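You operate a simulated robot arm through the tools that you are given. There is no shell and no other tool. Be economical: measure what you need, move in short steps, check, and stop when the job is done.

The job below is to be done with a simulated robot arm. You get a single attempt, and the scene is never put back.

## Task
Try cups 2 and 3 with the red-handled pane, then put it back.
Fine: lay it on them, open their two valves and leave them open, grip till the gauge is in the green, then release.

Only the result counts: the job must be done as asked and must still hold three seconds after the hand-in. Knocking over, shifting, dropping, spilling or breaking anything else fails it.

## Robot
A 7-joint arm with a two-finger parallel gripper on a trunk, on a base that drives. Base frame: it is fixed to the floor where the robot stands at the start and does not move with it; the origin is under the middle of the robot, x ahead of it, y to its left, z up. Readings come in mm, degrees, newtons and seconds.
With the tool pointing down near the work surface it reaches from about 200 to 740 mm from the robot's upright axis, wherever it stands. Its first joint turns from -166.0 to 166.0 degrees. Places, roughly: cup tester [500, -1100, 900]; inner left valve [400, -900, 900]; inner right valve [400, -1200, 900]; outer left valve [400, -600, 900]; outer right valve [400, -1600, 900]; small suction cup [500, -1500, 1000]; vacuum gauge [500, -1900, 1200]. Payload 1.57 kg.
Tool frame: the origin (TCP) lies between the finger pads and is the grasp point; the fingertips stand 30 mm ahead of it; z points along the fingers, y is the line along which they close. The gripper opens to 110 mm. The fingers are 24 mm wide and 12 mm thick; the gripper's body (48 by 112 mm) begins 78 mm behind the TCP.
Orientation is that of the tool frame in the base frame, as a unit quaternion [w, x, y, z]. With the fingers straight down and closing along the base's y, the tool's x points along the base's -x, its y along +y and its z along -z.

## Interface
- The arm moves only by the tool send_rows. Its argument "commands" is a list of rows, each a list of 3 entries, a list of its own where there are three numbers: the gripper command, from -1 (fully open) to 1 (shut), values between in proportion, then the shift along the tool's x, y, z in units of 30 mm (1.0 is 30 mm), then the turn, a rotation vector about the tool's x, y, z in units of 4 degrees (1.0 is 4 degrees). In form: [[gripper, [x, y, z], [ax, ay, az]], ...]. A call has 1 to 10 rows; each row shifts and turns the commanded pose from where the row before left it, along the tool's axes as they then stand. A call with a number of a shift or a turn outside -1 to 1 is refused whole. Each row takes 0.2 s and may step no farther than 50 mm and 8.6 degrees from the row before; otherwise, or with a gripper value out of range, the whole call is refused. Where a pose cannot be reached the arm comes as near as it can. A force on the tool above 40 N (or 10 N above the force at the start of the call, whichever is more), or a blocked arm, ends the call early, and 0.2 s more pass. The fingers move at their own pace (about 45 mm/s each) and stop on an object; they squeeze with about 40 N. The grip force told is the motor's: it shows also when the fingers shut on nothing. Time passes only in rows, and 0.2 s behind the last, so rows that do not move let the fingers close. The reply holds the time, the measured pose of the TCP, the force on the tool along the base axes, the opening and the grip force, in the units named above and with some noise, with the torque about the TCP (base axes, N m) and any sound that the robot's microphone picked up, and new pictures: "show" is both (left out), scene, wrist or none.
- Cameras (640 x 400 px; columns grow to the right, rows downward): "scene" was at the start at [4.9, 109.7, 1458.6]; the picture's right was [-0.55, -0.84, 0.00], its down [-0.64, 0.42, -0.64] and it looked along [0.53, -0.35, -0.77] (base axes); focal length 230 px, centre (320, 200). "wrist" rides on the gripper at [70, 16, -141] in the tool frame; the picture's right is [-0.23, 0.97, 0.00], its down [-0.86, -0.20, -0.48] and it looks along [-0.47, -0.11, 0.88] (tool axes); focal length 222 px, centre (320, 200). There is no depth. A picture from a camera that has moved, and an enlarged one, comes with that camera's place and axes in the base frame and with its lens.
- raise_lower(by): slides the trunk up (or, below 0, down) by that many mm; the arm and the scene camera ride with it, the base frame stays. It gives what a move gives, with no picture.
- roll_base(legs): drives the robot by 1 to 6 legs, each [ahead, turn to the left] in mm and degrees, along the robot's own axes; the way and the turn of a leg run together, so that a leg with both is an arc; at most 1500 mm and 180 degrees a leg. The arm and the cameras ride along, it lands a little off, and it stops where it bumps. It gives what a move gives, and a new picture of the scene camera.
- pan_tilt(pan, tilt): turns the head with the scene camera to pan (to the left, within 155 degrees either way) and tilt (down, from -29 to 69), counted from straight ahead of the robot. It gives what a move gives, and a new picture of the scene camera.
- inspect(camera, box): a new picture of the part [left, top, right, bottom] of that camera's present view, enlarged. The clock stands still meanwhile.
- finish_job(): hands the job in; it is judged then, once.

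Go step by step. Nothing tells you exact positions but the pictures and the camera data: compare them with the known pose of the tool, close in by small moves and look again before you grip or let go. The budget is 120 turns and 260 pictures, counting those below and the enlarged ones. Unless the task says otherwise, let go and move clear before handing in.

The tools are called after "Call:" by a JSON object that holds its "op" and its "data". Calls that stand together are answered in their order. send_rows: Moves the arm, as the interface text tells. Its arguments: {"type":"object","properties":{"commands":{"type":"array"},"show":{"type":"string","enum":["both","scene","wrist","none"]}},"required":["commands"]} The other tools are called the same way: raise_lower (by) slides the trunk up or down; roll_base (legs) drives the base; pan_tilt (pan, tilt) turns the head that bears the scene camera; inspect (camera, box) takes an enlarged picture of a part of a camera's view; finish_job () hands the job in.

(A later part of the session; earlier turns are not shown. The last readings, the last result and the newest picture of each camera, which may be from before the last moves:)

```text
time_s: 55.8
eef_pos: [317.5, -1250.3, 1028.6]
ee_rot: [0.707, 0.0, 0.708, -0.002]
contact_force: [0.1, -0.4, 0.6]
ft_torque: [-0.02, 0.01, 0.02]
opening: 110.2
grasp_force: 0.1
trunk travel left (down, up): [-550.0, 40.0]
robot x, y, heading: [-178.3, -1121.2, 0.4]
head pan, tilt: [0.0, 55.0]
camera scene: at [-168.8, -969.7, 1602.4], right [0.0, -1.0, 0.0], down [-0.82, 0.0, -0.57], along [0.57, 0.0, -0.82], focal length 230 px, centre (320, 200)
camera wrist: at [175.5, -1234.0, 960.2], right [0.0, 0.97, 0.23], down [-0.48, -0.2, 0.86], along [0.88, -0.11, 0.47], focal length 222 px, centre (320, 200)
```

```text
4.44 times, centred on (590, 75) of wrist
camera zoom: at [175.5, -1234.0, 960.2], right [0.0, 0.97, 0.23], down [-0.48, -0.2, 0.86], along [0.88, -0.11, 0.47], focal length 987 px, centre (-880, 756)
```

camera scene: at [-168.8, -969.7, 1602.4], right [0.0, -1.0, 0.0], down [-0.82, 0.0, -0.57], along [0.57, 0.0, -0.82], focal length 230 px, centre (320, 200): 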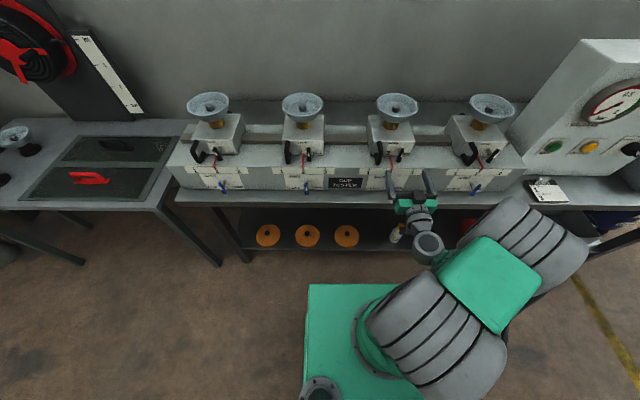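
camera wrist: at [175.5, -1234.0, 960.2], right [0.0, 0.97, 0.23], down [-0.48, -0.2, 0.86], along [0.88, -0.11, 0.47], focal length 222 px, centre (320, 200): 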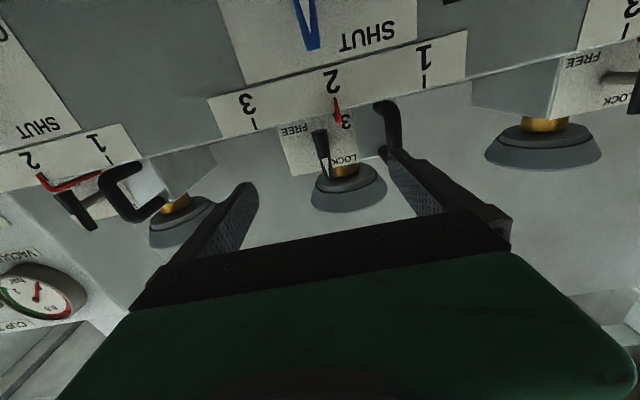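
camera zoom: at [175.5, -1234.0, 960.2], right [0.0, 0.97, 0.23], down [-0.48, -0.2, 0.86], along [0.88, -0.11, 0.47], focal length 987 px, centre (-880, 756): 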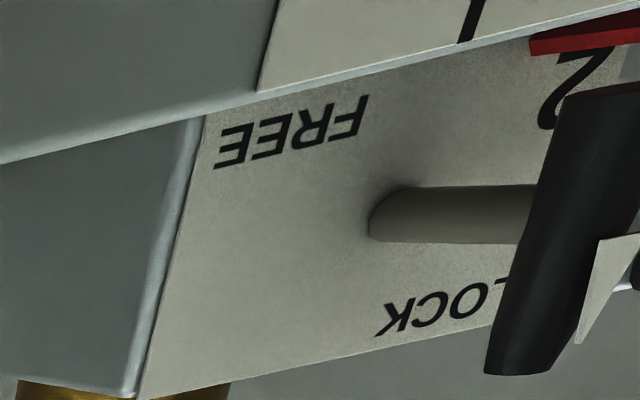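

Levers are about 52 mm long, centred on a post, arrow up at LOCK; FREE is a quarter turn clockwise. I narrow the fingers and approach block 3's lock lever at about (408,-1247,1033).

Call:
{"op": "send_rows", "data": {"commands": [[0.1, [-0.15, 0.1, 0], [0, 0, 0]], [0.1, [0, 0, 0], [0, 0, 0]], [0.1, [0, 0, 0.5], [0, 0, 0]], [0.1, [0, 0, 0.5], [0, 0, 0]], [0.1, [0, 0, 0.5], [0, 0, 0]]], "show": "both"}}

Call:
{"op": "inspect", "data": {"camera": "wrist", "box": [200, 40, 440, 240]}}

Call:
{"op": "inspect", "data": {"camera": "scene", "box": [350, 100, 450, 200]}}

```text
time_s: 57.0
eef_pos: [364.2, -1250.1, 1034.6]
ee_rot: [0.707, 0.0, 0.708, -0.001]
contact_force: [0.2, 0.8, 0.6]
ft_torque: [0.02, 0.01, 0.02]
opening: 49.2
grasp_force: 0.1
trunk travel left (down, up): [-550.0, 40.0]
robot x, y, heading: [-179.5, -1126.9, 0.2]
head pan, tilt: [0.0, 55.0]
camera scene: at [-168.8, -969.5, 1602.4], right [0.0, -1.0, 0.0], down [-0.82, 0.0, -0.57], along [0.57, 0.0, -0.82], focal length 230 px, centre (320, 200)
camera wrist: at [222.0, -1232.4, 965.8], right [0.0, 0.97, 0.23], down [-0.48, -0.2, 0.86], along [0.88, -0.11, 0.46], focal length 222 px, centre (320, 200)
```

scene: 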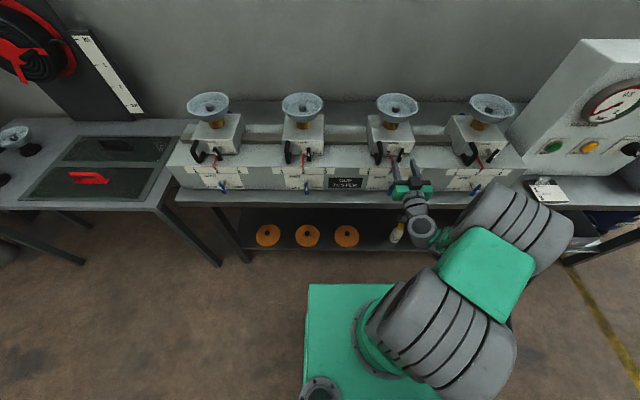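
wrist: 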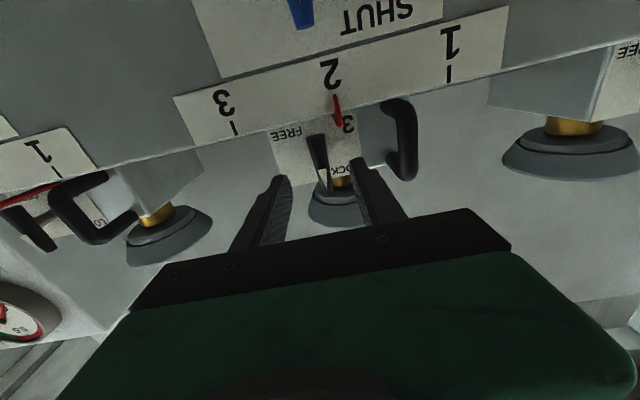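

```text
2.00 times, centred on (320, 140) of wrist
camera zoom: at [222.0, -1232.4, 965.8], right [0.0, 0.97, 0.23], down [-0.48, -0.2, 0.86], along [0.88, -0.11, 0.46], focal length 444 px, centre (320, 320)
```

zoom: 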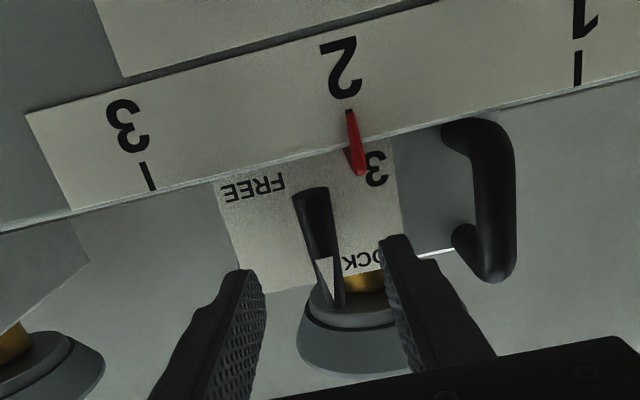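

```text
4.00 times, centred on (400, 150) of scene
camera zoom: at [-168.8, -969.5, 1602.4], right [0.0, -1.0, 0.0], down [-0.82, 0.0, -0.57], along [0.57, 0.0, -0.82], focal length 919 px, centre (0, 400)
```

zoom: 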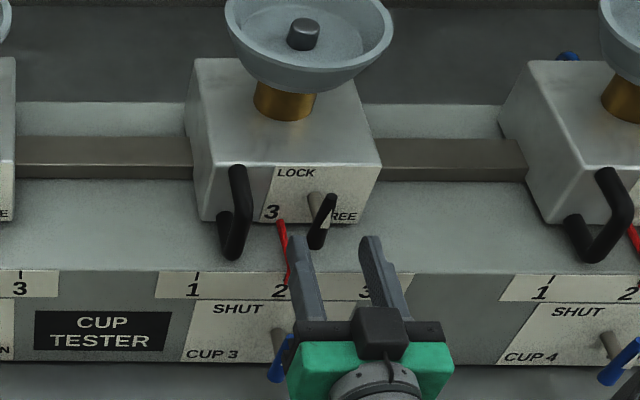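

Call:
{"op": "send_rows", "data": {"commands": [[0.1, [0, 0.1, 0.4], [0, 0, 0]], [0.1, [0, 0, 0.5], [0, 0, 0]]], "show": "none"}}

Call:
{"op": "inspect", "data": {"camera": "wrist", "box": [240, 80, 400, 220]}}

Call:
{"op": "inspect", "data": {"camera": "scene", "box": [350, 100, 450, 200]}}

```text
time_s: 57.6
eef_pos: [390.6, -1246.5, 1033.4]
ee_rot: [0.706, 0.0, 0.708, 0.0]
contact_force: [0.0, -0.4, -0.1]
ft_torque: [0.03, 0.02, -0.03]
opening: 49.6
grasp_force: 0.0
trunk travel left (down, up): [-550.0, 40.0]
robot x, y, heading: [-180.5, -1124.5, 0.3]
head pan, tilt: [0.0, 55.0]
```

```text
2.86 times, centred on (320, 150) of wrist
camera zoom: at [248.2, -1228.9, 964.4], right [0.0, 0.97, 0.23], down [-0.48, -0.2, 0.86], along [0.88, -0.11, 0.46], focal length 635 px, centre (320, 343)
```

zoom: 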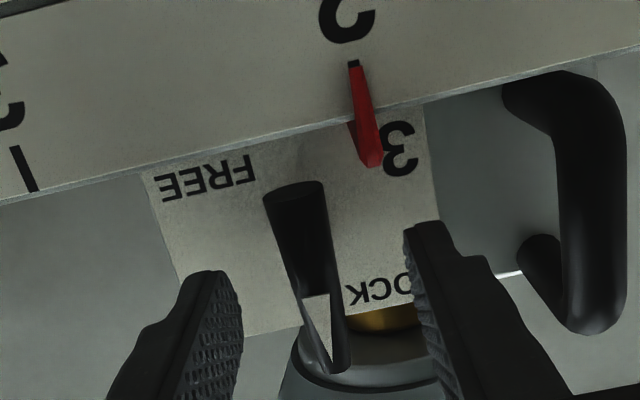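

```text
4.00 times, centred on (400, 150) of scene
camera zoom: at [-168.7, -969.5, 1602.4], right [0.0, -1.0, 0.0], down [-0.82, 0.0, -0.57], along [0.57, 0.0, -0.82], focal length 919 px, centre (0, 400)
```

zoom: 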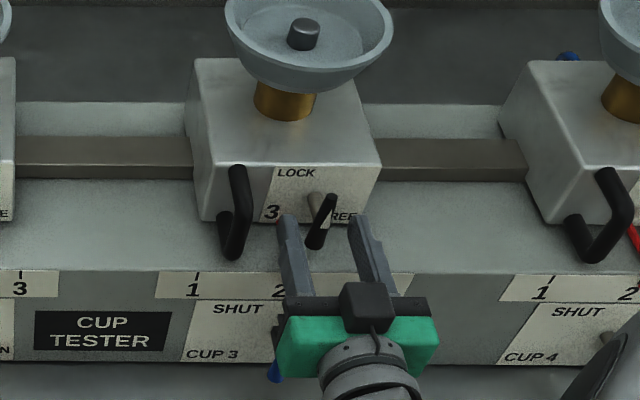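

Call:
{"op": "send_rows", "data": {"commands": [[0.1, [0.1, -0.02, 0.17], [0, 0, 0]], [1, [0, 0, 0], [0, 0, 0]], [1, [0, 0, 0], [0, 0, 0]], [1, [0, 0, 0], [0, 0, 0]], [1, [0, 0, 0], [0, 0, 0]]], "show": "none"}}

Call:
{"op": "inspect", "data": {"camera": "wrist", "box": [240, 80, 400, 220]}}

```text
time_s: 58.8
eef_pos: [395.5, -1247.5, 1030.2]
ee_rot: [0.706, 0.001, 0.708, -0.002]
contact_force: [1.7, -4.1, -1.5]
ft_torque: [0.05, -0.1, -0.15]
opening: 16.6
grasp_force: 32.0
trunk travel left (down, up): [-550.0, 40.0]
robot x, y, heading: [-175.6, -1127.7, -0.1]
head pan, tilt: [0.0, 55.0]
```

```text
2.86 times, centred on (320, 150) of wrist
camera zoom: at [252.5, -1230.0, 961.5], right [0.0, 0.97, 0.23], down [-0.48, -0.2, 0.86], along [0.88, -0.11, 0.46], focal length 635 px, centre (320, 343)
```

zoom: 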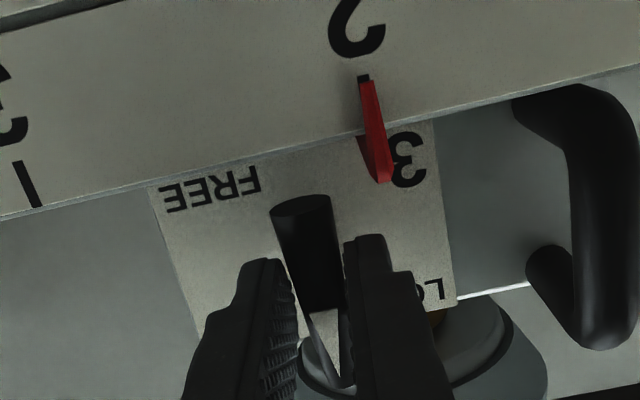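

Gripped (16.6 mm). I twist it clockwise in steps.

Call:
{"op": "send_rows", "data": {"commands": [[1, [0, 0, 0], [0, 0, 1]], [1, [0, 0, 0], [0, 0, 1]], [1, [0, 0, 0], [0, 0, 1]], [1, [0, 0, 0], [0, 0, 1]], [1, [0, 0, 0], [0, 0, 1]]], "show": "wrist"}}

```text
time_s: 60.0
eef_pos: [395.0, -1246.8, 1030.4]
ee_rot: [0.695, 0.123, 0.698, 0.122]
contact_force: [0.7, -8.3, -8.4]
ft_torque: [-0.03, -0.46, -0.42]
opening: 16.8
grasp_force: 31.7
trunk travel left (down, up): [-550.0, 40.0]
robot x, y, heading: [-183.8, -1119.7, 0.2]
head pan, tilt: [0.0, 55.0]
camera wrist: at [252.5, -1207.2, 971.6], right [0.0, 0.84, 0.55], down [-0.48, -0.48, 0.74], along [0.88, -0.26, 0.4], focal length 222 px, centre (320, 200)
```

wrist: 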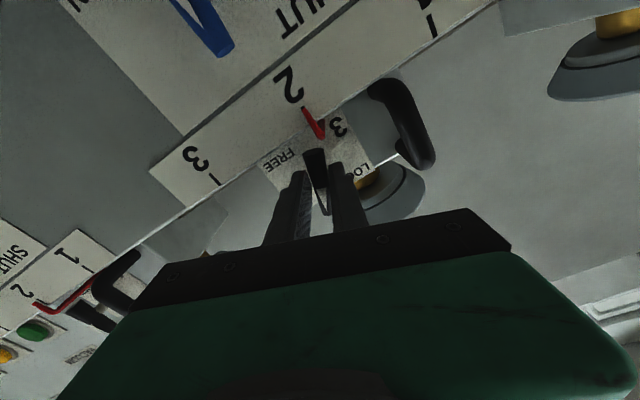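

Call:
{"op": "send_rows", "data": {"commands": [[1, [0.05, -0.05, 0], [0, 0, 1]], [1, [0.03, -0.03, 0], [0, 0, 1]], [1, [0, 0, 0], [0, 0, 1]], [1, [0, 0, 0], [0, 0, 1]], [1, [0, 0, 0], [0, 0, 1]], [1, [0, 0, 0], [0, 0, 1]]], "show": "none"}}

```text
time_s: 61.4
eef_pos: [394.2, -1248.0, 1030.0]
ee_rot: [0.657, 0.266, 0.655, 0.263]
contact_force: [0.0, 0.0, 13.8]
ft_torque: [0.02, -0.64, -0.33]
opening: 16.9
grasp_force: 32.1
trunk travel left (down, up): [-550.0, 40.0]
robot x, y, heading: [-179.1, -1123.6, 0.1]
head pan, tilt: [0.0, 55.0]
```

Call:
{"op": "send_rows", "data": {"commands": [[1, [-0.05, 0.05, 0], [0, 0, 1]], [1, [-0.03, 0.03, 0], [0, 0, 1]], [1, [0, 0, 0], [0, 0, 1]], [1, [0, 0, 0], [0, 0, 1]], [1, [0, 0, 0], [0, 0, 1]], [1, [0, 0, 0], [0, 0, 1]]], "show": "wrist"}}

```text
time_s: 62.8
eef_pos: [393.3, -1247.1, 1031.1]
ee_rot: [0.585, 0.397, 0.588, 0.394]
contact_force: [-2.0, -2.1, -6.4]
ft_torque: [0.03, 0.4, 0.47]
opening: 16.9
grasp_force: 32.0
trunk travel left (down, up): [-550.0, 40.0]
robot x, y, heading: [-177.9, -1120.3, 0.2]
head pan, tilt: [0.0, 55.0]
camera wrist: at [252.7, -1175.9, 1020.6], right [0.01, 0.15, 0.99], down [-0.48, -0.87, 0.14], along [0.88, -0.47, 0.07], focal length 222 px, centre (320, 200)
```

wrist: 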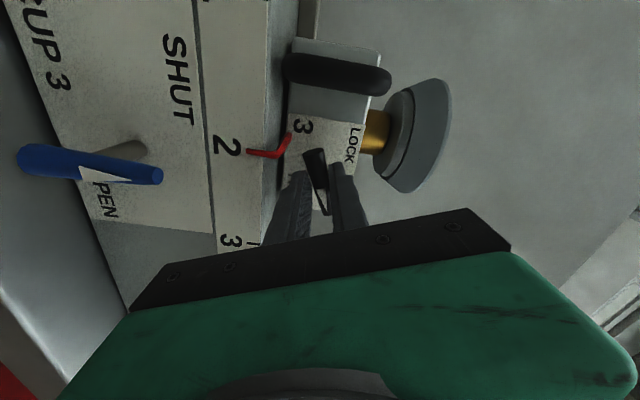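

Call:
{"op": "send_rows", "data": {"commands": [[1, [0, 0, 0], [0, 0, 1]], [1, [0, 0, 0], [0, 0, 1]], [1, [0, 0, 0], [0, 0, 1]], [1, [0, 0, 0], [0, 0, 1]], [1, [0, 0, 0], [0, 0, 1]], [1, [0, 0, 0], [0, 0, 0.7]]], "show": "wrist"}}

Call:
{"op": "inspect", "data": {"camera": "scene", "box": [350, 100, 450, 200]}}

```text
time_s: 64.2
eef_pos: [394.8, -1247.4, 1029.9]
ee_rot: [0.496, 0.505, 0.497, 0.502]
contact_force: [-9.0, -0.5, -22.7]
ft_torque: [-0.57, 0.57, 0.4]
opening: 16.9
grasp_force: 31.8
trunk travel left (down, up): [-550.0, 40.0]
robot x, y, heading: [-178.2, -1121.1, 0.5]
head pan, tilt: [0.0, 55.0]
camera wrist: at [252.9, -1177.1, 1048.8], right [0.0, -0.24, 0.97], down [-0.48, -0.85, -0.21], along [0.88, -0.47, -0.12], focal length 222 px, centre (320, 200)
```

wrist: 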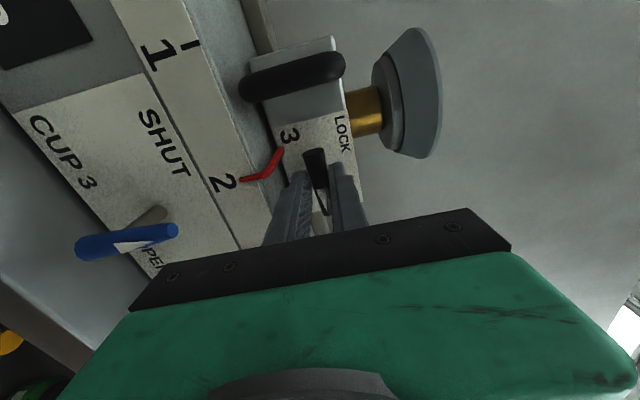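

```text
4.00 times, centred on (400, 150) of scene
camera zoom: at [-168.3, -970.0, 1602.2], right [0.0, -1.0, 0.0], down [-0.82, 0.0, -0.57], along [0.57, 0.0, -0.82], focal length 919 px, centre (0, 400)
```

zoom: 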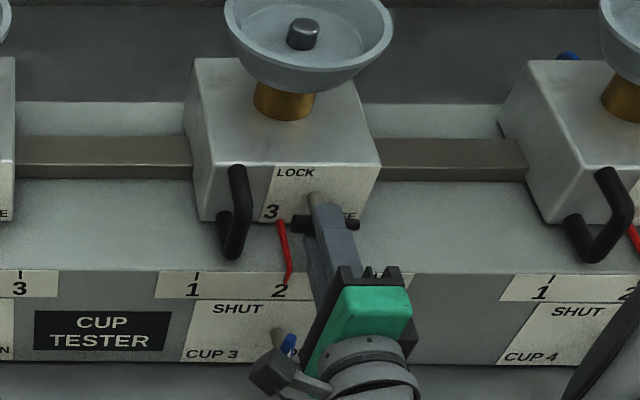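

Lever 3 is at FREE. Still holding it, I ease off and try sliding block 3 to the right (toward mark 3).

Call:
{"op": "send_rows", "data": {"commands": [[1, [0, -0.05, 0], [0, 0, -0.4]], [1, [-0.3, 0, 0], [0, 0, 0]], [1, [-0.3, 0, 0], [0, 0, 0]], [1, [-0.3, 0, 0], [0, 0, 0]]], "show": "wrist"}}

Call:
{"op": "inspect", "data": {"camera": "scene", "box": [350, 100, 450, 200]}}

```text
time_s: 65.2
eef_pos: [395.1, -1274.2, 1029.2]
ee_rot: [0.504, 0.498, 0.504, 0.495]
contact_force: [-13.1, 0.0, -20.2]
ft_torque: [0.01, 0.51, 0.9]
opening: 16.8
grasp_force: 32.4
trunk travel left (down, up): [-550.0, 40.0]
robot x, y, heading: [-181.4, -1122.3, 0.1]
head pan, tilt: [0.0, 55.0]
camera wrist: at [252.8, -1204.1, 1046.4], right [0.0, -0.21, 0.98], down [-0.48, -0.86, -0.19], along [0.88, -0.47, -0.1], focal length 222 px, centre (320, 200)
```

wrist: 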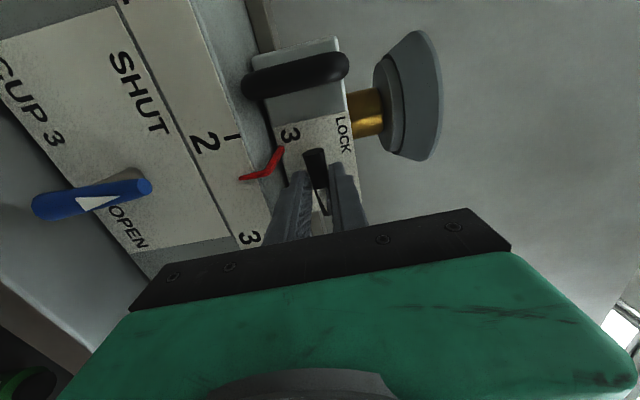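

```text
4.00 times, centred on (400, 150) of scene
camera zoom: at [-168.7, -970.1, 1602.3], right [0.0, -1.0, 0.0], down [-0.82, 0.0, -0.57], along [0.57, 0.0, -0.82], focal length 919 px, centre (0, 400)
```

zoom: 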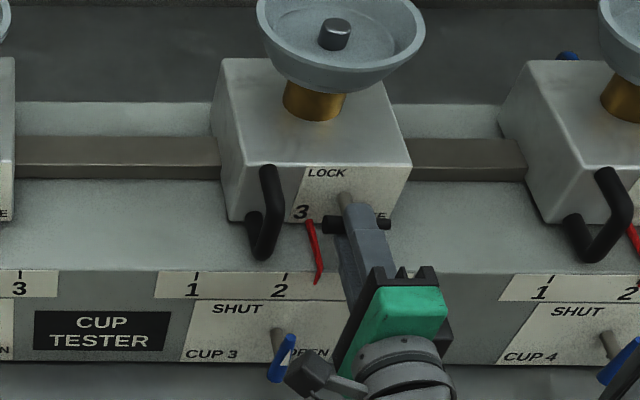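

Call:
{"op": "send_rows", "data": {"commands": [[1, [-0.3, -0.04, -0.03], [0, 0, 0]], [1, [-0.3, 0, 0], [0, 0, 0]], [1, [-0.3, 0, 0], [0, 0, 0]], [1, [-0.3, 0, 0], [0, 0, 0]], [1, [-0.3, 0, 0], [0, 0, 0]]], "show": "wrist"}}

Call:
{"op": "inspect", "data": {"camera": "wrist", "box": [160, 100, 340, 250]}}

Call:
{"op": "inspect", "data": {"camera": "scene", "box": [380, 120, 440, 180]}}

```text
time_s: 66.4
eef_pos: [395.6, -1317.3, 1030.3]
ee_rot: [0.504, 0.497, 0.503, 0.495]
contact_force: [2.6, 0.4, -10.8]
ft_torque: [0.05, 0.27, 0.98]
opening: 16.4
grasp_force: 32.2
trunk travel left (down, up): [-550.0, 40.0]
robot x, y, heading: [-178.4, -1123.9, 0.3]
head pan, tilt: [0.0, 55.0]
camera wrist: at [252.5, -1249.2, 1046.0], right [0.0, -0.21, 0.98], down [-0.48, -0.86, -0.18], along [0.88, -0.47, -0.1], focal length 222 px, centre (320, 200)
```

wrist: 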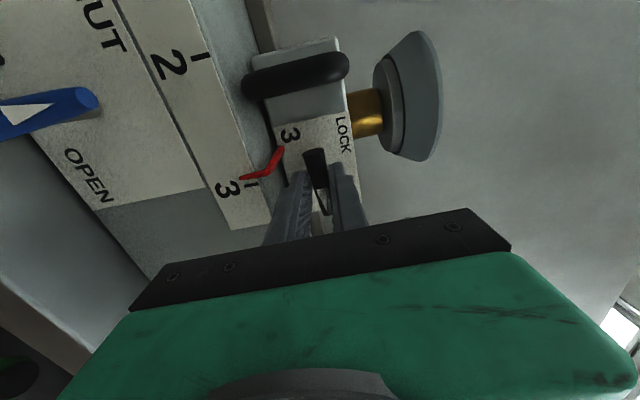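

```text
2.67 times, centred on (250, 175) of wrist
camera zoom: at [252.5, -1249.2, 1046.0], right [0.0, -0.21, 0.98], down [-0.48, -0.86, -0.18], along [0.88, -0.47, -0.1], focal length 592 px, centre (507, 267)
```

zoom: 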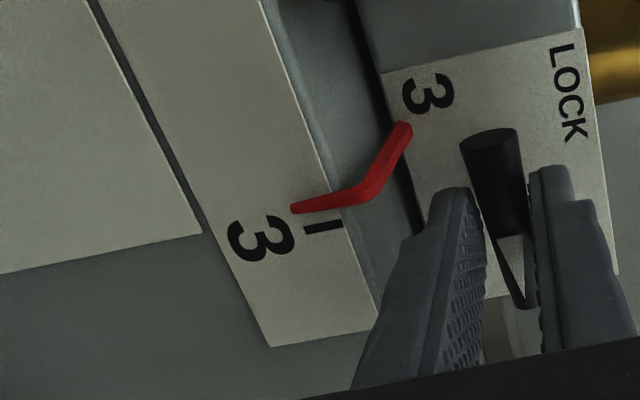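

```text
6.67 times, centred on (410, 150) of scene
camera zoom: at [-167.6, -970.0, 1602.4], right [0.0, -1.0, 0.0], down [-0.82, 0.0, -0.57], along [0.57, 0.0, -0.82], focal length 1532 px, centre (-280, 533)
```

zoom: 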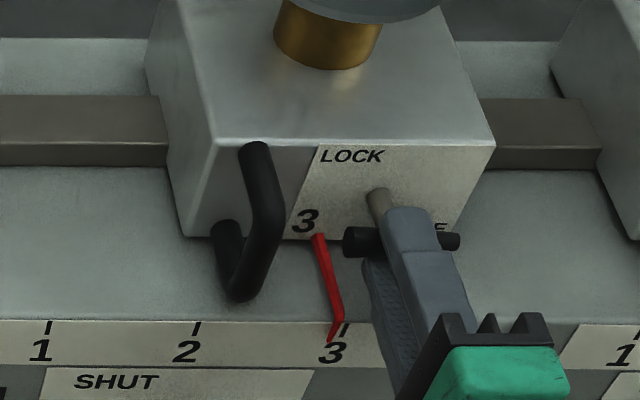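

Block 3 slides well; about 9–10 mm remain to mark 3.

Call:
{"op": "send_rows", "data": {"commands": [[1, [-0.16, -0.02, 0], [0, 0, 0]], [1, [-0.16, 0, 0], [0, 0, 0]], [1, [0, 0, 0], [0, 0, 0]]], "show": "none"}}

Call:
{"op": "inspect", "data": {"camera": "wrist", "box": [160, 100, 340, 250]}}

Call:
{"op": "inspect", "data": {"camera": "scene", "box": [380, 120, 440, 180]}}

```text
time_s: 67.2
eef_pos: [394.8, -1327.3, 1029.5]
ee_rot: [0.504, 0.497, 0.504, 0.495]
contact_force: [2.3, 9.4, -4.9]
ft_torque: [0.04, 0.07, -0.24]
opening: 16.9
grasp_force: 31.8
trunk travel left (down, up): [-550.0, 40.0]
robot x, y, heading: [-179.7, -1123.5, 0.4]
head pan, tilt: [0.0, 55.0]
```

```text
2.67 times, centred on (250, 175) of wrist
camera zoom: at [252.3, -1257.3, 1046.0], right [0.0, -0.21, 0.98], down [-0.48, -0.86, -0.19], along [0.88, -0.47, -0.1], focal length 592 px, centre (507, 267)
```

zoom: 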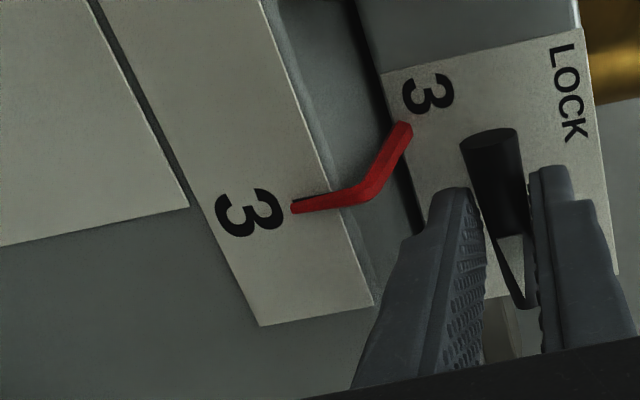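

```text
6.67 times, centred on (410, 150) of scene
camera zoom: at [-168.2, -968.4, 1602.3], right [0.01, -1.0, 0.0], down [-0.82, -0.01, -0.57], along [0.57, 0.0, -0.82], focal length 1532 px, centre (-280, 533)
```

zoom: 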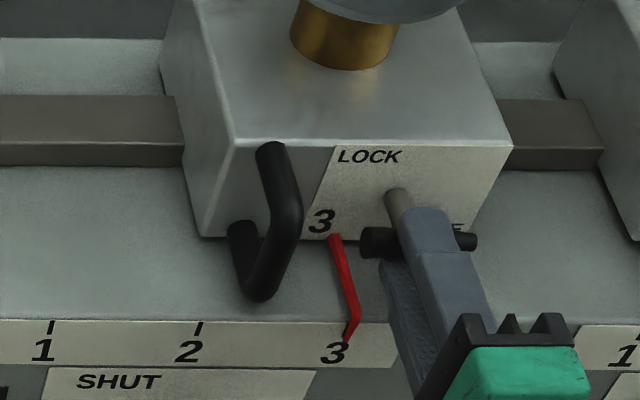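

Call:
{"op": "send_rows", "data": {"commands": [[1, [-0.09, 0, 0], [0, 0, 0]], [1, [0, 0, 0], [0, 0, 0]]], "show": "none"}}

Call:
{"op": "inspect", "data": {"camera": "wrist", "box": [210, 140, 310, 220]}}

Call:
{"op": "inspect", "data": {"camera": "scene", "box": [380, 120, 440, 180]}}

Call:
{"op": "inspect", "data": {"camera": "scene", "box": [280, 120, 340, 180]}}

```text
time_s: 67.8
eef_pos: [394.6, -1327.4, 1030.9]
ee_rot: [0.503, 0.496, 0.505, 0.496]
contact_force: [3.6, 21.4, -1.7]
ft_torque: [0.03, 0.05, 1.15]
opening: 16.7
grasp_force: 32.1
trunk travel left (down, up): [-550.0, 40.0]
robot x, y, heading: [-181.3, -1125.6, 0.5]
head pan, tilt: [0.0, 55.0]
```

```text
5.00 times, centred on (260, 180) of wrist
camera zoom: at [252.1, -1257.9, 1046.2], right [0.0, -0.21, 0.98], down [-0.48, -0.86, -0.18], along [0.88, -0.47, -0.1], focal length 1111 px, centre (620, 300)
```

zoom: 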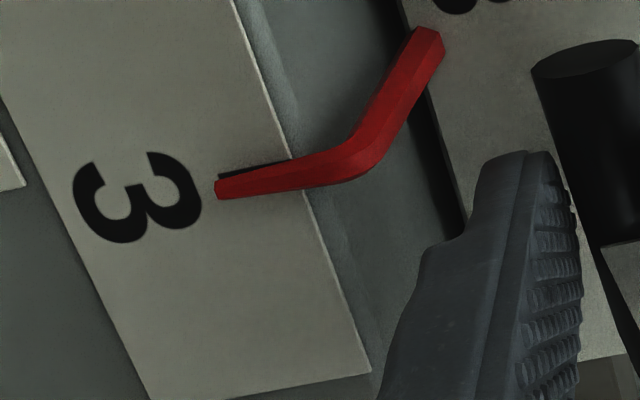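

```text
6.67 times, centred on (410, 150) of scene
camera zoom: at [-168.6, -966.6, 1602.1], right [0.01, -1.0, 0.0], down [-0.82, -0.01, -0.57], along [0.57, 0.0, -0.82], focal length 1532 px, centre (-280, 533)
```

zoom: 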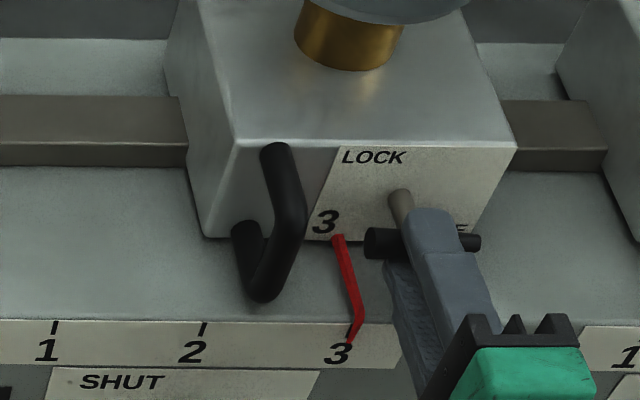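

```text
6.67 times, centred on (310, 150) of scene
camera zoom: at [-168.6, -966.6, 1602.1], right [0.01, -1.0, 0.0], down [-0.82, -0.01, -0.57], along [0.57, 0.0, -0.82], focal length 1532 px, centre (387, 533)
```

zoom: 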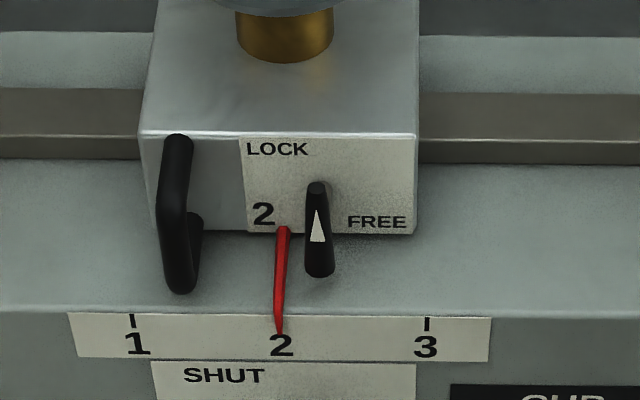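

Block 3 is against its end stop at mark 3. I relax and twist the lever back to LOCK.

Call:
{"op": "send_rows", "data": {"commands": [[1, [0.09, 0, 0], [0, 0, 0]], [1, [0, 0, 0], [0, 0, -1]], [1, [0, 0, 0], [0, 0, -1]], [1, [0, 0, 0], [0, 0, -1]], [1, [0, 0, 0], [0, 0, -1]], [1, [0, 0, 0], [0, 0, -1]], [1, [0, 0, 0], [0, 0, -1]], [1, [0, 0, 0], [0, 0, -1]], [1, [0, 0, 0], [0, 0, -1]], [1, [0, 0, 0], [0, 0, -1]]], "show": "none"}}

Call:
{"op": "send_rows", "data": {"commands": [[1, [0, 0, 0], [0, 0, -1]], [1, [0, 0, 0], [0, 0, -1]], [1, [0, 0, 0], [0, 0, -1]], [1, [0, 0, 0], [0, 0, -1]], [1, [0, 0, 0], [0, 0, -1]], [1, [0, 0, 0], [0, 0, -1]], [1, [0, 0, 0], [0, 0, -1]], [1, [0, 0, 0], [0, 0, -1]], [1, [0, 0, 0], [0, 0, -1]]], "show": "none"}}

```text
time_s: 70.0
eef_pos: [393.6, -1327.9, 1030.6]
ee_rot: [0.634, 0.316, 0.633, 0.314]
contact_force: [8.1, 8.4, 6.5]
ft_torque: [0.03, 0.23, 0.68]
opening: 16.4
grasp_force: 31.8
trunk travel left (down, up): [-550.0, 40.0]
robot x, y, heading: [-184.1, -1123.1, 0.3]
head pan, tilt: [0.0, 55.0]
```

```text
time_s: 72.0
eef_pos: [395.4, -1327.0, 1030.8]
ee_rot: [0.7, 0.104, 0.699, 0.104]
contact_force: [17.2, 3.8, 19.6]
ft_torque: [-0.04, -0.82, -0.07]
opening: 16.4
grasp_force: 32.0
trunk travel left (down, up): [-550.0, 40.0]
robot x, y, heading: [-181.8, -1125.3, 0.4]
head pan, tilt: [0.0, 55.0]
```

Call:
{"op": "send_rows", "data": {"commands": [[1, [-0.05, 0, 0.03], [0, 0, -1]], [1, [0, 0, 0.02], [0, 0, -1]], [1, [0, 0, 0], [0, 0, -1]], [1, [0, 0, 0], [0, 0, -1]], [1, [0, 0, 0], [0, 0, -0.6]]], "show": "wrist"}}

```text
time_s: 73.2
eef_pos: [393.3, -1327.3, 1030.5]
ee_rot: [0.706, -0.009, 0.708, -0.008]
contact_force: [-0.1, 8.1, 8.1]
ft_torque: [0.87, -0.48, 0.17]
opening: 16.7
grasp_force: 32.0
trunk travel left (down, up): [-550.0, 40.0]
robot x, y, heading: [-182.1, -1126.2, 0.2]
head pan, tilt: [0.0, 55.0]
camera wrist: at [251.8, -1312.2, 961.6], right [0.0, 0.98, 0.21], down [-0.48, -0.18, 0.86], along [0.88, -0.1, 0.47], focal length 222 px, centre (320, 200)
```

wrist: 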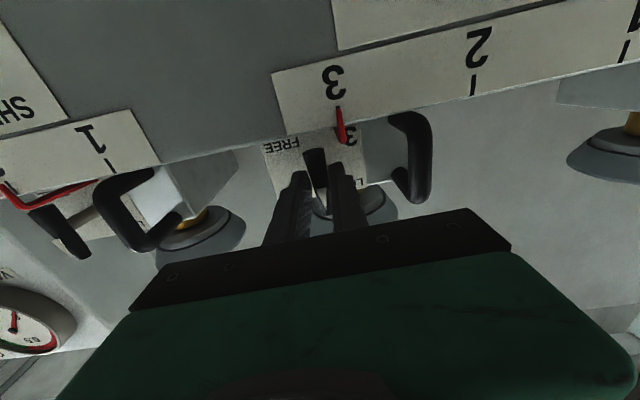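

Block 3 is locked at mark 3. I release, back off and move left toward block 2's lever.

Call:
{"op": "send_rows", "data": {"commands": [[0.1, [0, 0, 0], [0, 0, 0.35]], [0.1, [0, 0, 0], [0, 0, 0]], [0.1, [0, 0, -1], [0, 0, 0]], [0.1, [0, 0, -1], [0, 0, 0]], [0.1, [0, 0.5, -0.5], [0, 0, 0]], [0.1, [0, 1, 0], [0, 0, 0]], [0.1, [0, 1, 0], [0, 0, 0]], [0.1, [0, 1, 0], [0, 0, 0]], [0.1, [0, 1, 0], [0, 0, 0]], [0.1, [0, 1, 0], [0, 0, 0]]], "show": "none"}}

Call:
{"op": "send_rows", "data": {"commands": [[0.1, [0, 1, 0], [0, 0, 0]], [0.1, [0, 1, 0], [0, 0, 0]], [0.1, [0, 1, 0], [0, 0, 0]], [0.1, [0, 1, 0], [0, 0, 0]], [0.1, [0, 1, 0], [0, 0, 0]], [0.1, [0, 1, 0], [0, 0, 0]], [0.1, [0, 1, 0], [0, 0, 0]], [0.1, [0, 0.8, 0], [0, 0, 0]]], "show": "both"}}

Call:
{"op": "inspect", "data": {"camera": "wrist", "box": [200, 40, 440, 240]}}

Call:
{"op": "inspect", "data": {"camera": "scene", "box": [370, 100, 470, 200]}}

```text
time_s: 75.4
eef_pos: [319.5, -1164.4, 1033.4]
ee_rot: [0.707, 0.001, 0.707, -0.001]
contact_force: [0.1, 0.4, 0.2]
ft_torque: [0.01, 0.03, -0.02]
opening: 49.4
grasp_force: 0.0
trunk travel left (down, up): [-550.0, 40.0]
robot x, y, heading: [-179.8, -1121.2, 0.4]
head pan, tilt: [0.0, 55.0]
```

```text
time_s: 77.2
eef_pos: [327.1, -940.9, 1033.9]
ee_rot: [0.707, -0.001, 0.708, 0.002]
contact_force: [-0.3, -0.3, 0.1]
ft_torque: [-0.03, 0.0, 0.0]
opening: 49.4
grasp_force: 0.0
out of reach, approached as far as the arm can: row 8
trunk travel left (down, up): [-550.0, 40.0]
robot x, y, heading: [-182.6, -1124.3, 0.4]
head pan, tilt: [0.0, 55.0]
camera scene: at [-168.7, -969.4, 1602.4], right [0.0, -1.0, 0.0], down [-0.82, 0.0, -0.57], along [0.57, 0.0, -0.82], focal length 230 px, centre (320, 200)
camera wrist: at [184.2, -924.6, 963.9], right [0.0, 0.97, 0.23], down [-0.48, -0.2, 0.86], along [0.88, -0.11, 0.46], focal length 222 px, centre (320, 200)
```

scene: 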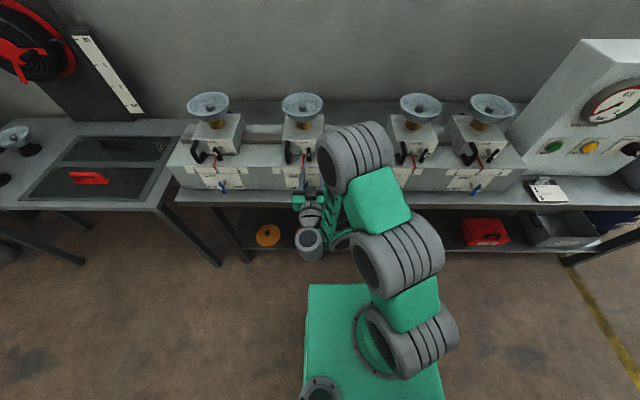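
wrist: 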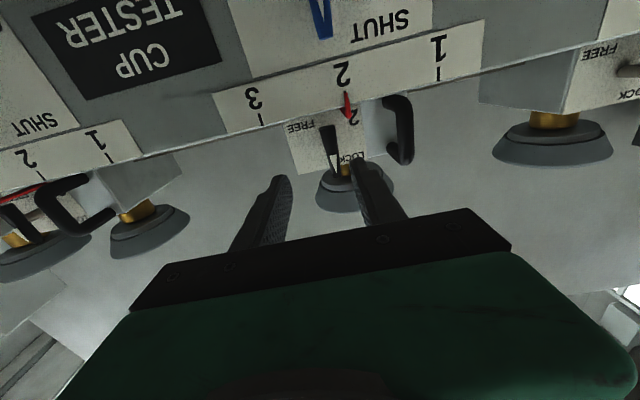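

```text
2.00 times, centred on (320, 140) of wrist
camera zoom: at [184.2, -924.6, 963.9], right [0.0, 0.97, 0.23], down [-0.48, -0.2, 0.86], along [0.88, -0.11, 0.46], focal length 444 px, centre (320, 320)
```

zoom: 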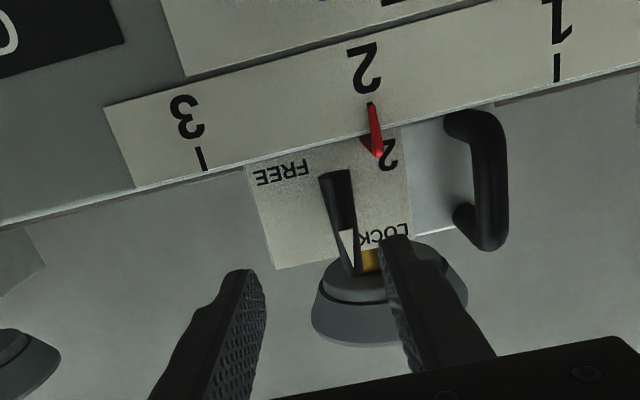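

```text
4.00 times, centred on (420, 150) of scene
camera zoom: at [-168.7, -969.4, 1602.4], right [0.0, -1.0, 0.0], down [-0.82, 0.0, -0.57], along [0.57, 0.0, -0.82], focal length 919 px, centre (-80, 400)
```

zoom: 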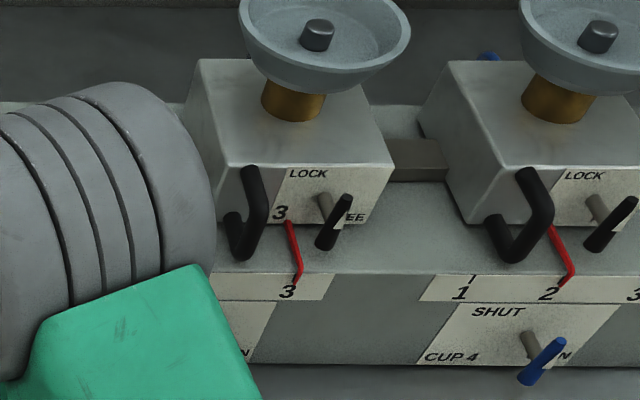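

Block 3's lever is upright and locked. The arm reaches poorly to its left, so I move the base 250 mm to the left.

Call:
{"op": "roll_base", "data": {"legs": [[0, 90], [260, 0], [0, -90]]}}

Call:
{"op": "send_rows", "data": {"commands": [[0.1, [0, -1, 0], [0, 0, 0]], [0.1, [0, -1, 0], [0, 0, 0]], [0.1, [0, -1, 0], [0, 0, 0]], [0.1, [0, -1, 0], [0, 0, 0]], [0.1, [0, -1, 0], [0, 0, 0]], [0.1, [0, -1, 0], [0, 0, 0]], [0.1, [0, -1, 0], [0, 0, 0]]], "show": "wrist"}}

```text
time_s: 86.7
eef_pos: [322.8, -682.8, 1032.7]
ee_rot: [0.706, -0.005, 0.708, 0.007]
contact_force: [0.4, -0.2, 0.6]
ft_torque: [0.01, 0.01, 0.01]
opening: 49.6
grasp_force: 0.1
trunk travel left (down, up): [-550.0, 40.0]
robot x, y, heading: [-180.1, -870.5, 0.7]
head pan, tilt: [0.0, 55.0]
camera scene: at [-173.0, -717.5, 1602.4], right [0.01, -1.0, 0.0], down [-0.82, -0.01, -0.57], along [0.57, 0.01, -0.82], focal length 230 px, centre (320, 200)
```

scene: 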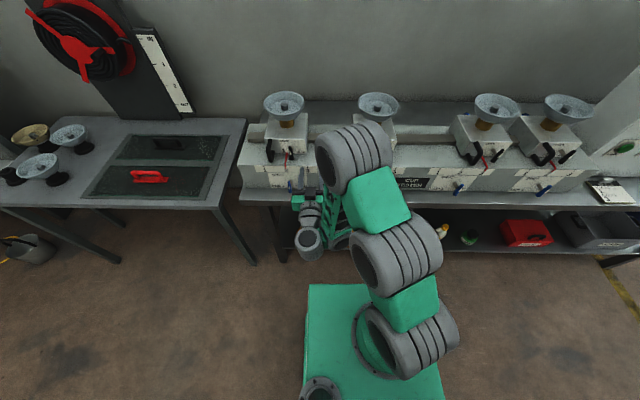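

```text
time_s: 88.3
eef_pos: [327.4, -892.9, 1034.0]
ee_rot: [0.706, -0.004, 0.708, 0.006]
contact_force: [-1.1, -0.2, 0.5]
ft_torque: [-0.01, 0.0, 0.0]
opening: 49.6
grasp_force: 0.0
trunk travel left (down, up): [-550.0, 40.0]
robot x, y, heading: [-184.9, -874.2, 0.9]
head pan, tilt: [0.0, 55.0]
camera wrist: at [185.3, -879.0, 965.3], right [-0.01, 0.97, 0.23], down [-0.47, -0.21, 0.86], along [0.88, -0.1, 0.46], focal length 222 px, centre (320, 200)
```

wrist: 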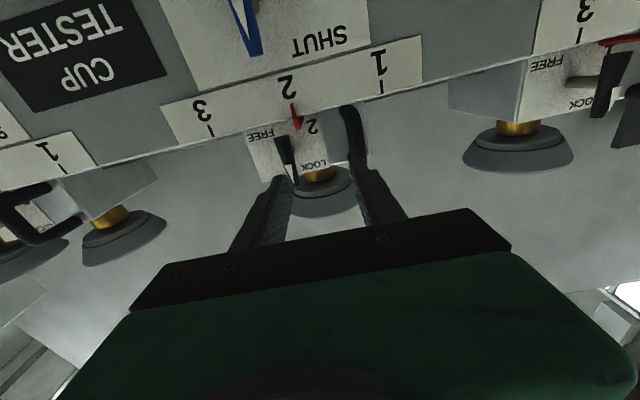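

Call:
{"op": "send_rows", "data": {"commands": [[0.1, [0, -0.6, 0], [0.2, 0, 0]], [0.1, [0, -0.5, 0.2], [0, 0, 0]], [0.1, [0, 0, 0.7], [0, 0, 0]], [0.1, [0, 0, 0.6], [0, 0, 0]]], "show": "none"}}

Call:
{"op": "inspect", "data": {"camera": "wrist", "box": [240, 80, 400, 220]}}

```text
time_s: 89.3
eef_pos: [373.7, -925.5, 1032.7]
ee_rot: [0.707, -0.001, 0.707, 0.001]
contact_force: [0.2, 0.7, -0.3]
ft_torque: [-0.02, 0.0, -0.02]
opening: 49.5
grasp_force: 0.0
trunk travel left (down, up): [-550.0, 40.0]
robot x, y, heading: [-180.7, -873.7, 0.8]
head pan, tilt: [0.0, 55.0]
```

```text
2.86 times, centred on (320, 150) of wrist
camera zoom: at [231.0, -908.9, 964.2], right [0.0, 0.97, 0.23], down [-0.48, -0.2, 0.86], along [0.88, -0.11, 0.46], focal length 635 px, centre (320, 343)
```

zoom: 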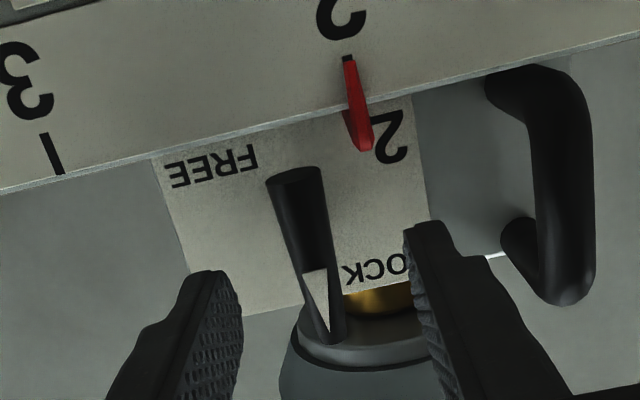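

Call:
{"op": "send_rows", "data": {"commands": [[0.1, [0.03, -0.02, 0.4], [0, 0, 0]], [0.1, [0, 0, 0.3], [0, 0, 0]], [1, [0, 0, 0], [0, 0, 0]], [1, [0, 0, 0], [0, 0, 0]], [1, [0, 0, 0], [0, 0, 0]], [1, [0, 0, 0], [0, 0, 0]], [1, [0, 0, 0], [0, 0, 1]], [1, [0, 0, 0], [0, 0, 1]], [1, [0, 0, 0], [0, 0, 1]], [1, [0, 0, 0], [0, 0, 1]]], "show": "none"}}

Call:
{"op": "send_rows", "data": {"commands": [[1, [0, 0, 0], [0, 0, 1]], [1, [0, 0, 0], [0, 0, 1]], [1, [0, 0, 0], [0, 0, 1]], [1, [0, 0, 0], [0, 0, 1]], [1, [0, 0, 0], [0, 0, 1]], [1, [0, 0, 0], [0, 0, 1]], [1, [0, 0, 0], [0, 0, 1]], [1, [0, 0, 0], [0, 0, 1]], [1, [0, 0, 0], [0, 0, 1]]], "show": "wrist"}}

```text
time_s: 91.5
eef_pos: [392.2, -927.0, 1032.4]
ee_rot: [0.7, 0.099, 0.701, 0.1]
contact_force: [10.1, -11.3, 4.6]
ft_torque: [-0.03, -0.57, -0.43]
opening: 16.9
grasp_force: 31.9
trunk travel left (down, up): [-550.0, 40.0]
robot x, y, heading: [-183.6, -868.0, 0.6]
head pan, tilt: [0.0, 55.0]
```

```text
time_s: 93.5
eef_pos: [392.0, -926.5, 1030.0]
ee_rot: [0.634, 0.311, 0.636, 0.311]
contact_force: [15.5, -13.4, 5.7]
ft_torque: [-0.02, 0.01, -0.19]
opening: 16.7
grasp_force: 32.1
trunk travel left (down, up): [-550.0, 40.0]
robot x, y, heading: [-182.8, -873.5, 0.6]
head pan, tilt: [0.0, 55.0]
camera wrist: at [250.6, -862.7, 1001.7], right [0.0, 0.42, 0.91], down [-0.48, -0.8, 0.37], along [0.88, -0.43, 0.2], focal length 222 px, centre (320, 200)
```

wrist: 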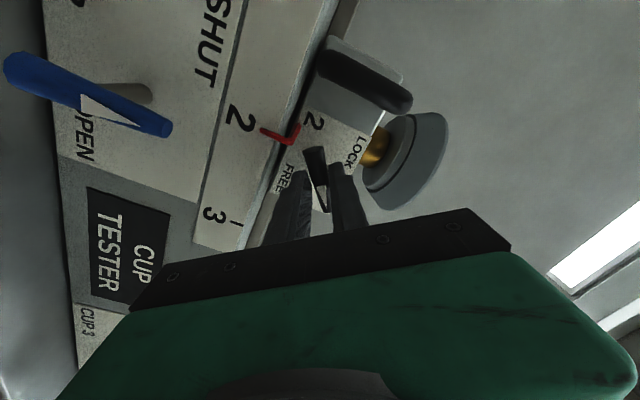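

Call:
{"op": "send_rows", "data": {"commands": [[1, [-0.03, -0.02, 0.04], [0, 0, 1]], [1, [0, 0, 0.02], [0, 0, 1]], [1, [0, 0, 0], [0, 0, 1]], [1, [0, 0, 0], [0, 0, 1]], [1, [0, 0, 0], [0, 0, 1]], [1, [0, 0, 0], [0, 0, 1]], [1, [0, 0, 0], [0, 0, 1]], [1, [0, 0, 0], [0, 0, 1]], [1, [0, 0, 0], [0, 0, 1]], [1, [0, 0, 0], [0, 0, 0.8]]], "show": "none"}}

```text
time_s: 95.7
eef_pos: [393.0, -927.3, 1029.8]
ee_rot: [0.493, 0.506, 0.495, 0.505]
contact_force: [-12.2, 5.2, -7.9]
ft_torque: [-0.87, 0.3, 0.28]
opening: 16.8
grasp_force: 32.0
trunk travel left (down, up): [-550.0, 40.0]
robot x, y, heading: [-184.4, -875.4, 1.0]
head pan, tilt: [0.0, 55.0]
```

Lever 2 is free; now I slide block 2 left toward mark 1.

Call:
{"op": "send_rows", "data": {"commands": [[1, [0, 0, -0.03], [0, 0, -0.4]], [1, [0.3, 0, 0], [0, 0, 0]], [1, [0.3, 0, 0], [0, 0, 0]], [1, [0.3, 0, 0], [0, 0, 0]], [1, [0.3, 0, 0], [0, 0, 0]], [1, [0.3, 0, 0], [0, 0, 0]], [1, [0.3, 0, 0], [0, 0, 0]], [1, [0.3, 0, 0], [0, 0, 0]], [1, [0.3, 0, 0], [0, 0, 0]]], "show": "wrist"}}

Call:
{"op": "inspect", "data": {"camera": "scene", "box": [330, 110, 430, 210]}}

```text
time_s: 97.7
eef_pos: [393.5, -855.4, 1028.8]
ee_rot: [0.5, 0.499, 0.504, 0.498]
contact_force: [1.8, -1.4, -11.1]
ft_torque: [-0.01, 0.27, -0.7]
opening: 16.7
grasp_force: 32.2
trunk travel left (down, up): [-550.0, 40.0]
robot x, y, heading: [-183.1, -872.0, 0.5]
head pan, tilt: [0.0, 55.0]
camera wrist: at [251.2, -786.1, 1047.2], right [0.0, -0.22, 0.98], down [-0.48, -0.86, -0.19], along [0.88, -0.46, -0.11], focal length 222 px, centre (320, 200)
```

wrist: 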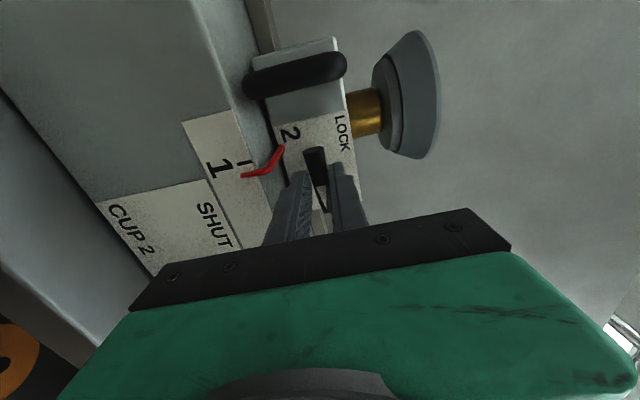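

```text
4.00 times, centred on (380, 160) of scene
camera zoom: at [-171.6, -718.0, 1602.3], right [0.01, -1.0, 0.0], down [-0.82, -0.01, -0.57], along [0.57, 0.01, -0.82], focal length 919 px, centre (80, 360)
```

zoom: 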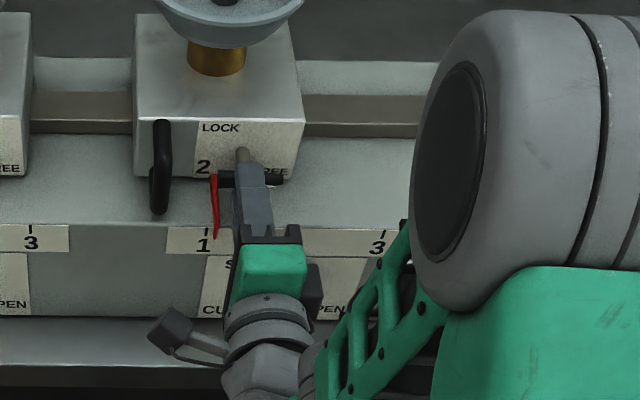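

Call:
{"op": "send_rows", "data": {"commands": [[1, [0.15, -0.02, 0], [0, 0, 0]], [1, [0.15, 0, 0], [0, 0, 0]], [1, [0, 0, 0], [0, 0, 0]]], "show": "none"}}

Call:
{"op": "inspect", "data": {"camera": "scene", "box": [330, 130, 390, 190]}}

Call:
{"op": "inspect", "data": {"camera": "wrist", "box": [200, 120, 320, 220]}}

```text
time_s: 98.5
eef_pos: [393.8, -847.6, 1030.2]
ee_rot: [0.501, 0.499, 0.502, 0.498]
contact_force: [6.3, -8.3, -11.0]
ft_torque: [-0.05, 0.37, -0.18]
opening: 16.7
grasp_force: 31.6
trunk travel left (down, up): [-550.0, 40.0]
robot x, y, heading: [-182.4, -870.9, 0.8]
head pan, tilt: [0.0, 55.0]
```

```text
6.67 times, centred on (360, 160) of scene
camera zoom: at [-171.0, -718.9, 1602.4], right [0.01, -1.0, 0.0], down [-0.82, -0.01, -0.57], along [0.57, 0.01, -0.82], focal length 1532 px, centre (53, 467)
```

zoom: 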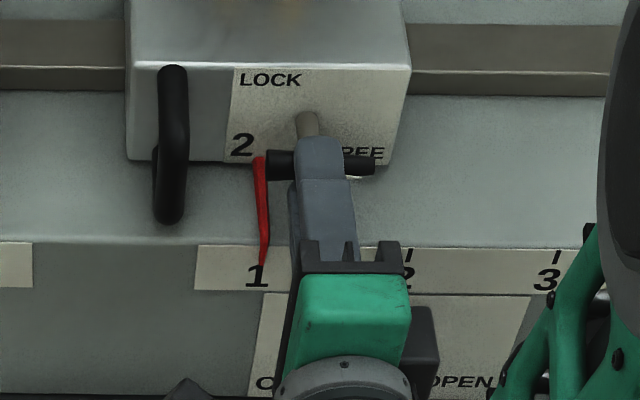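

```text
4.00 times, centred on (260, 170) of wrist
camera zoom: at [251.3, -778.0, 1047.1], right [0.0, -0.22, 0.97], down [-0.48, -0.86, -0.19], along [0.88, -0.47, -0.11], focal length 888 px, centre (560, 320)
```

zoom: 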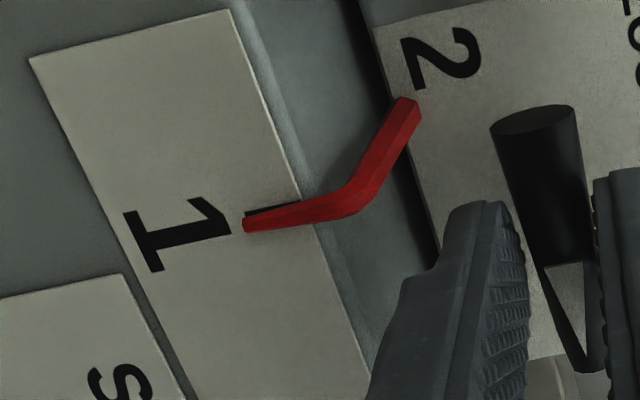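

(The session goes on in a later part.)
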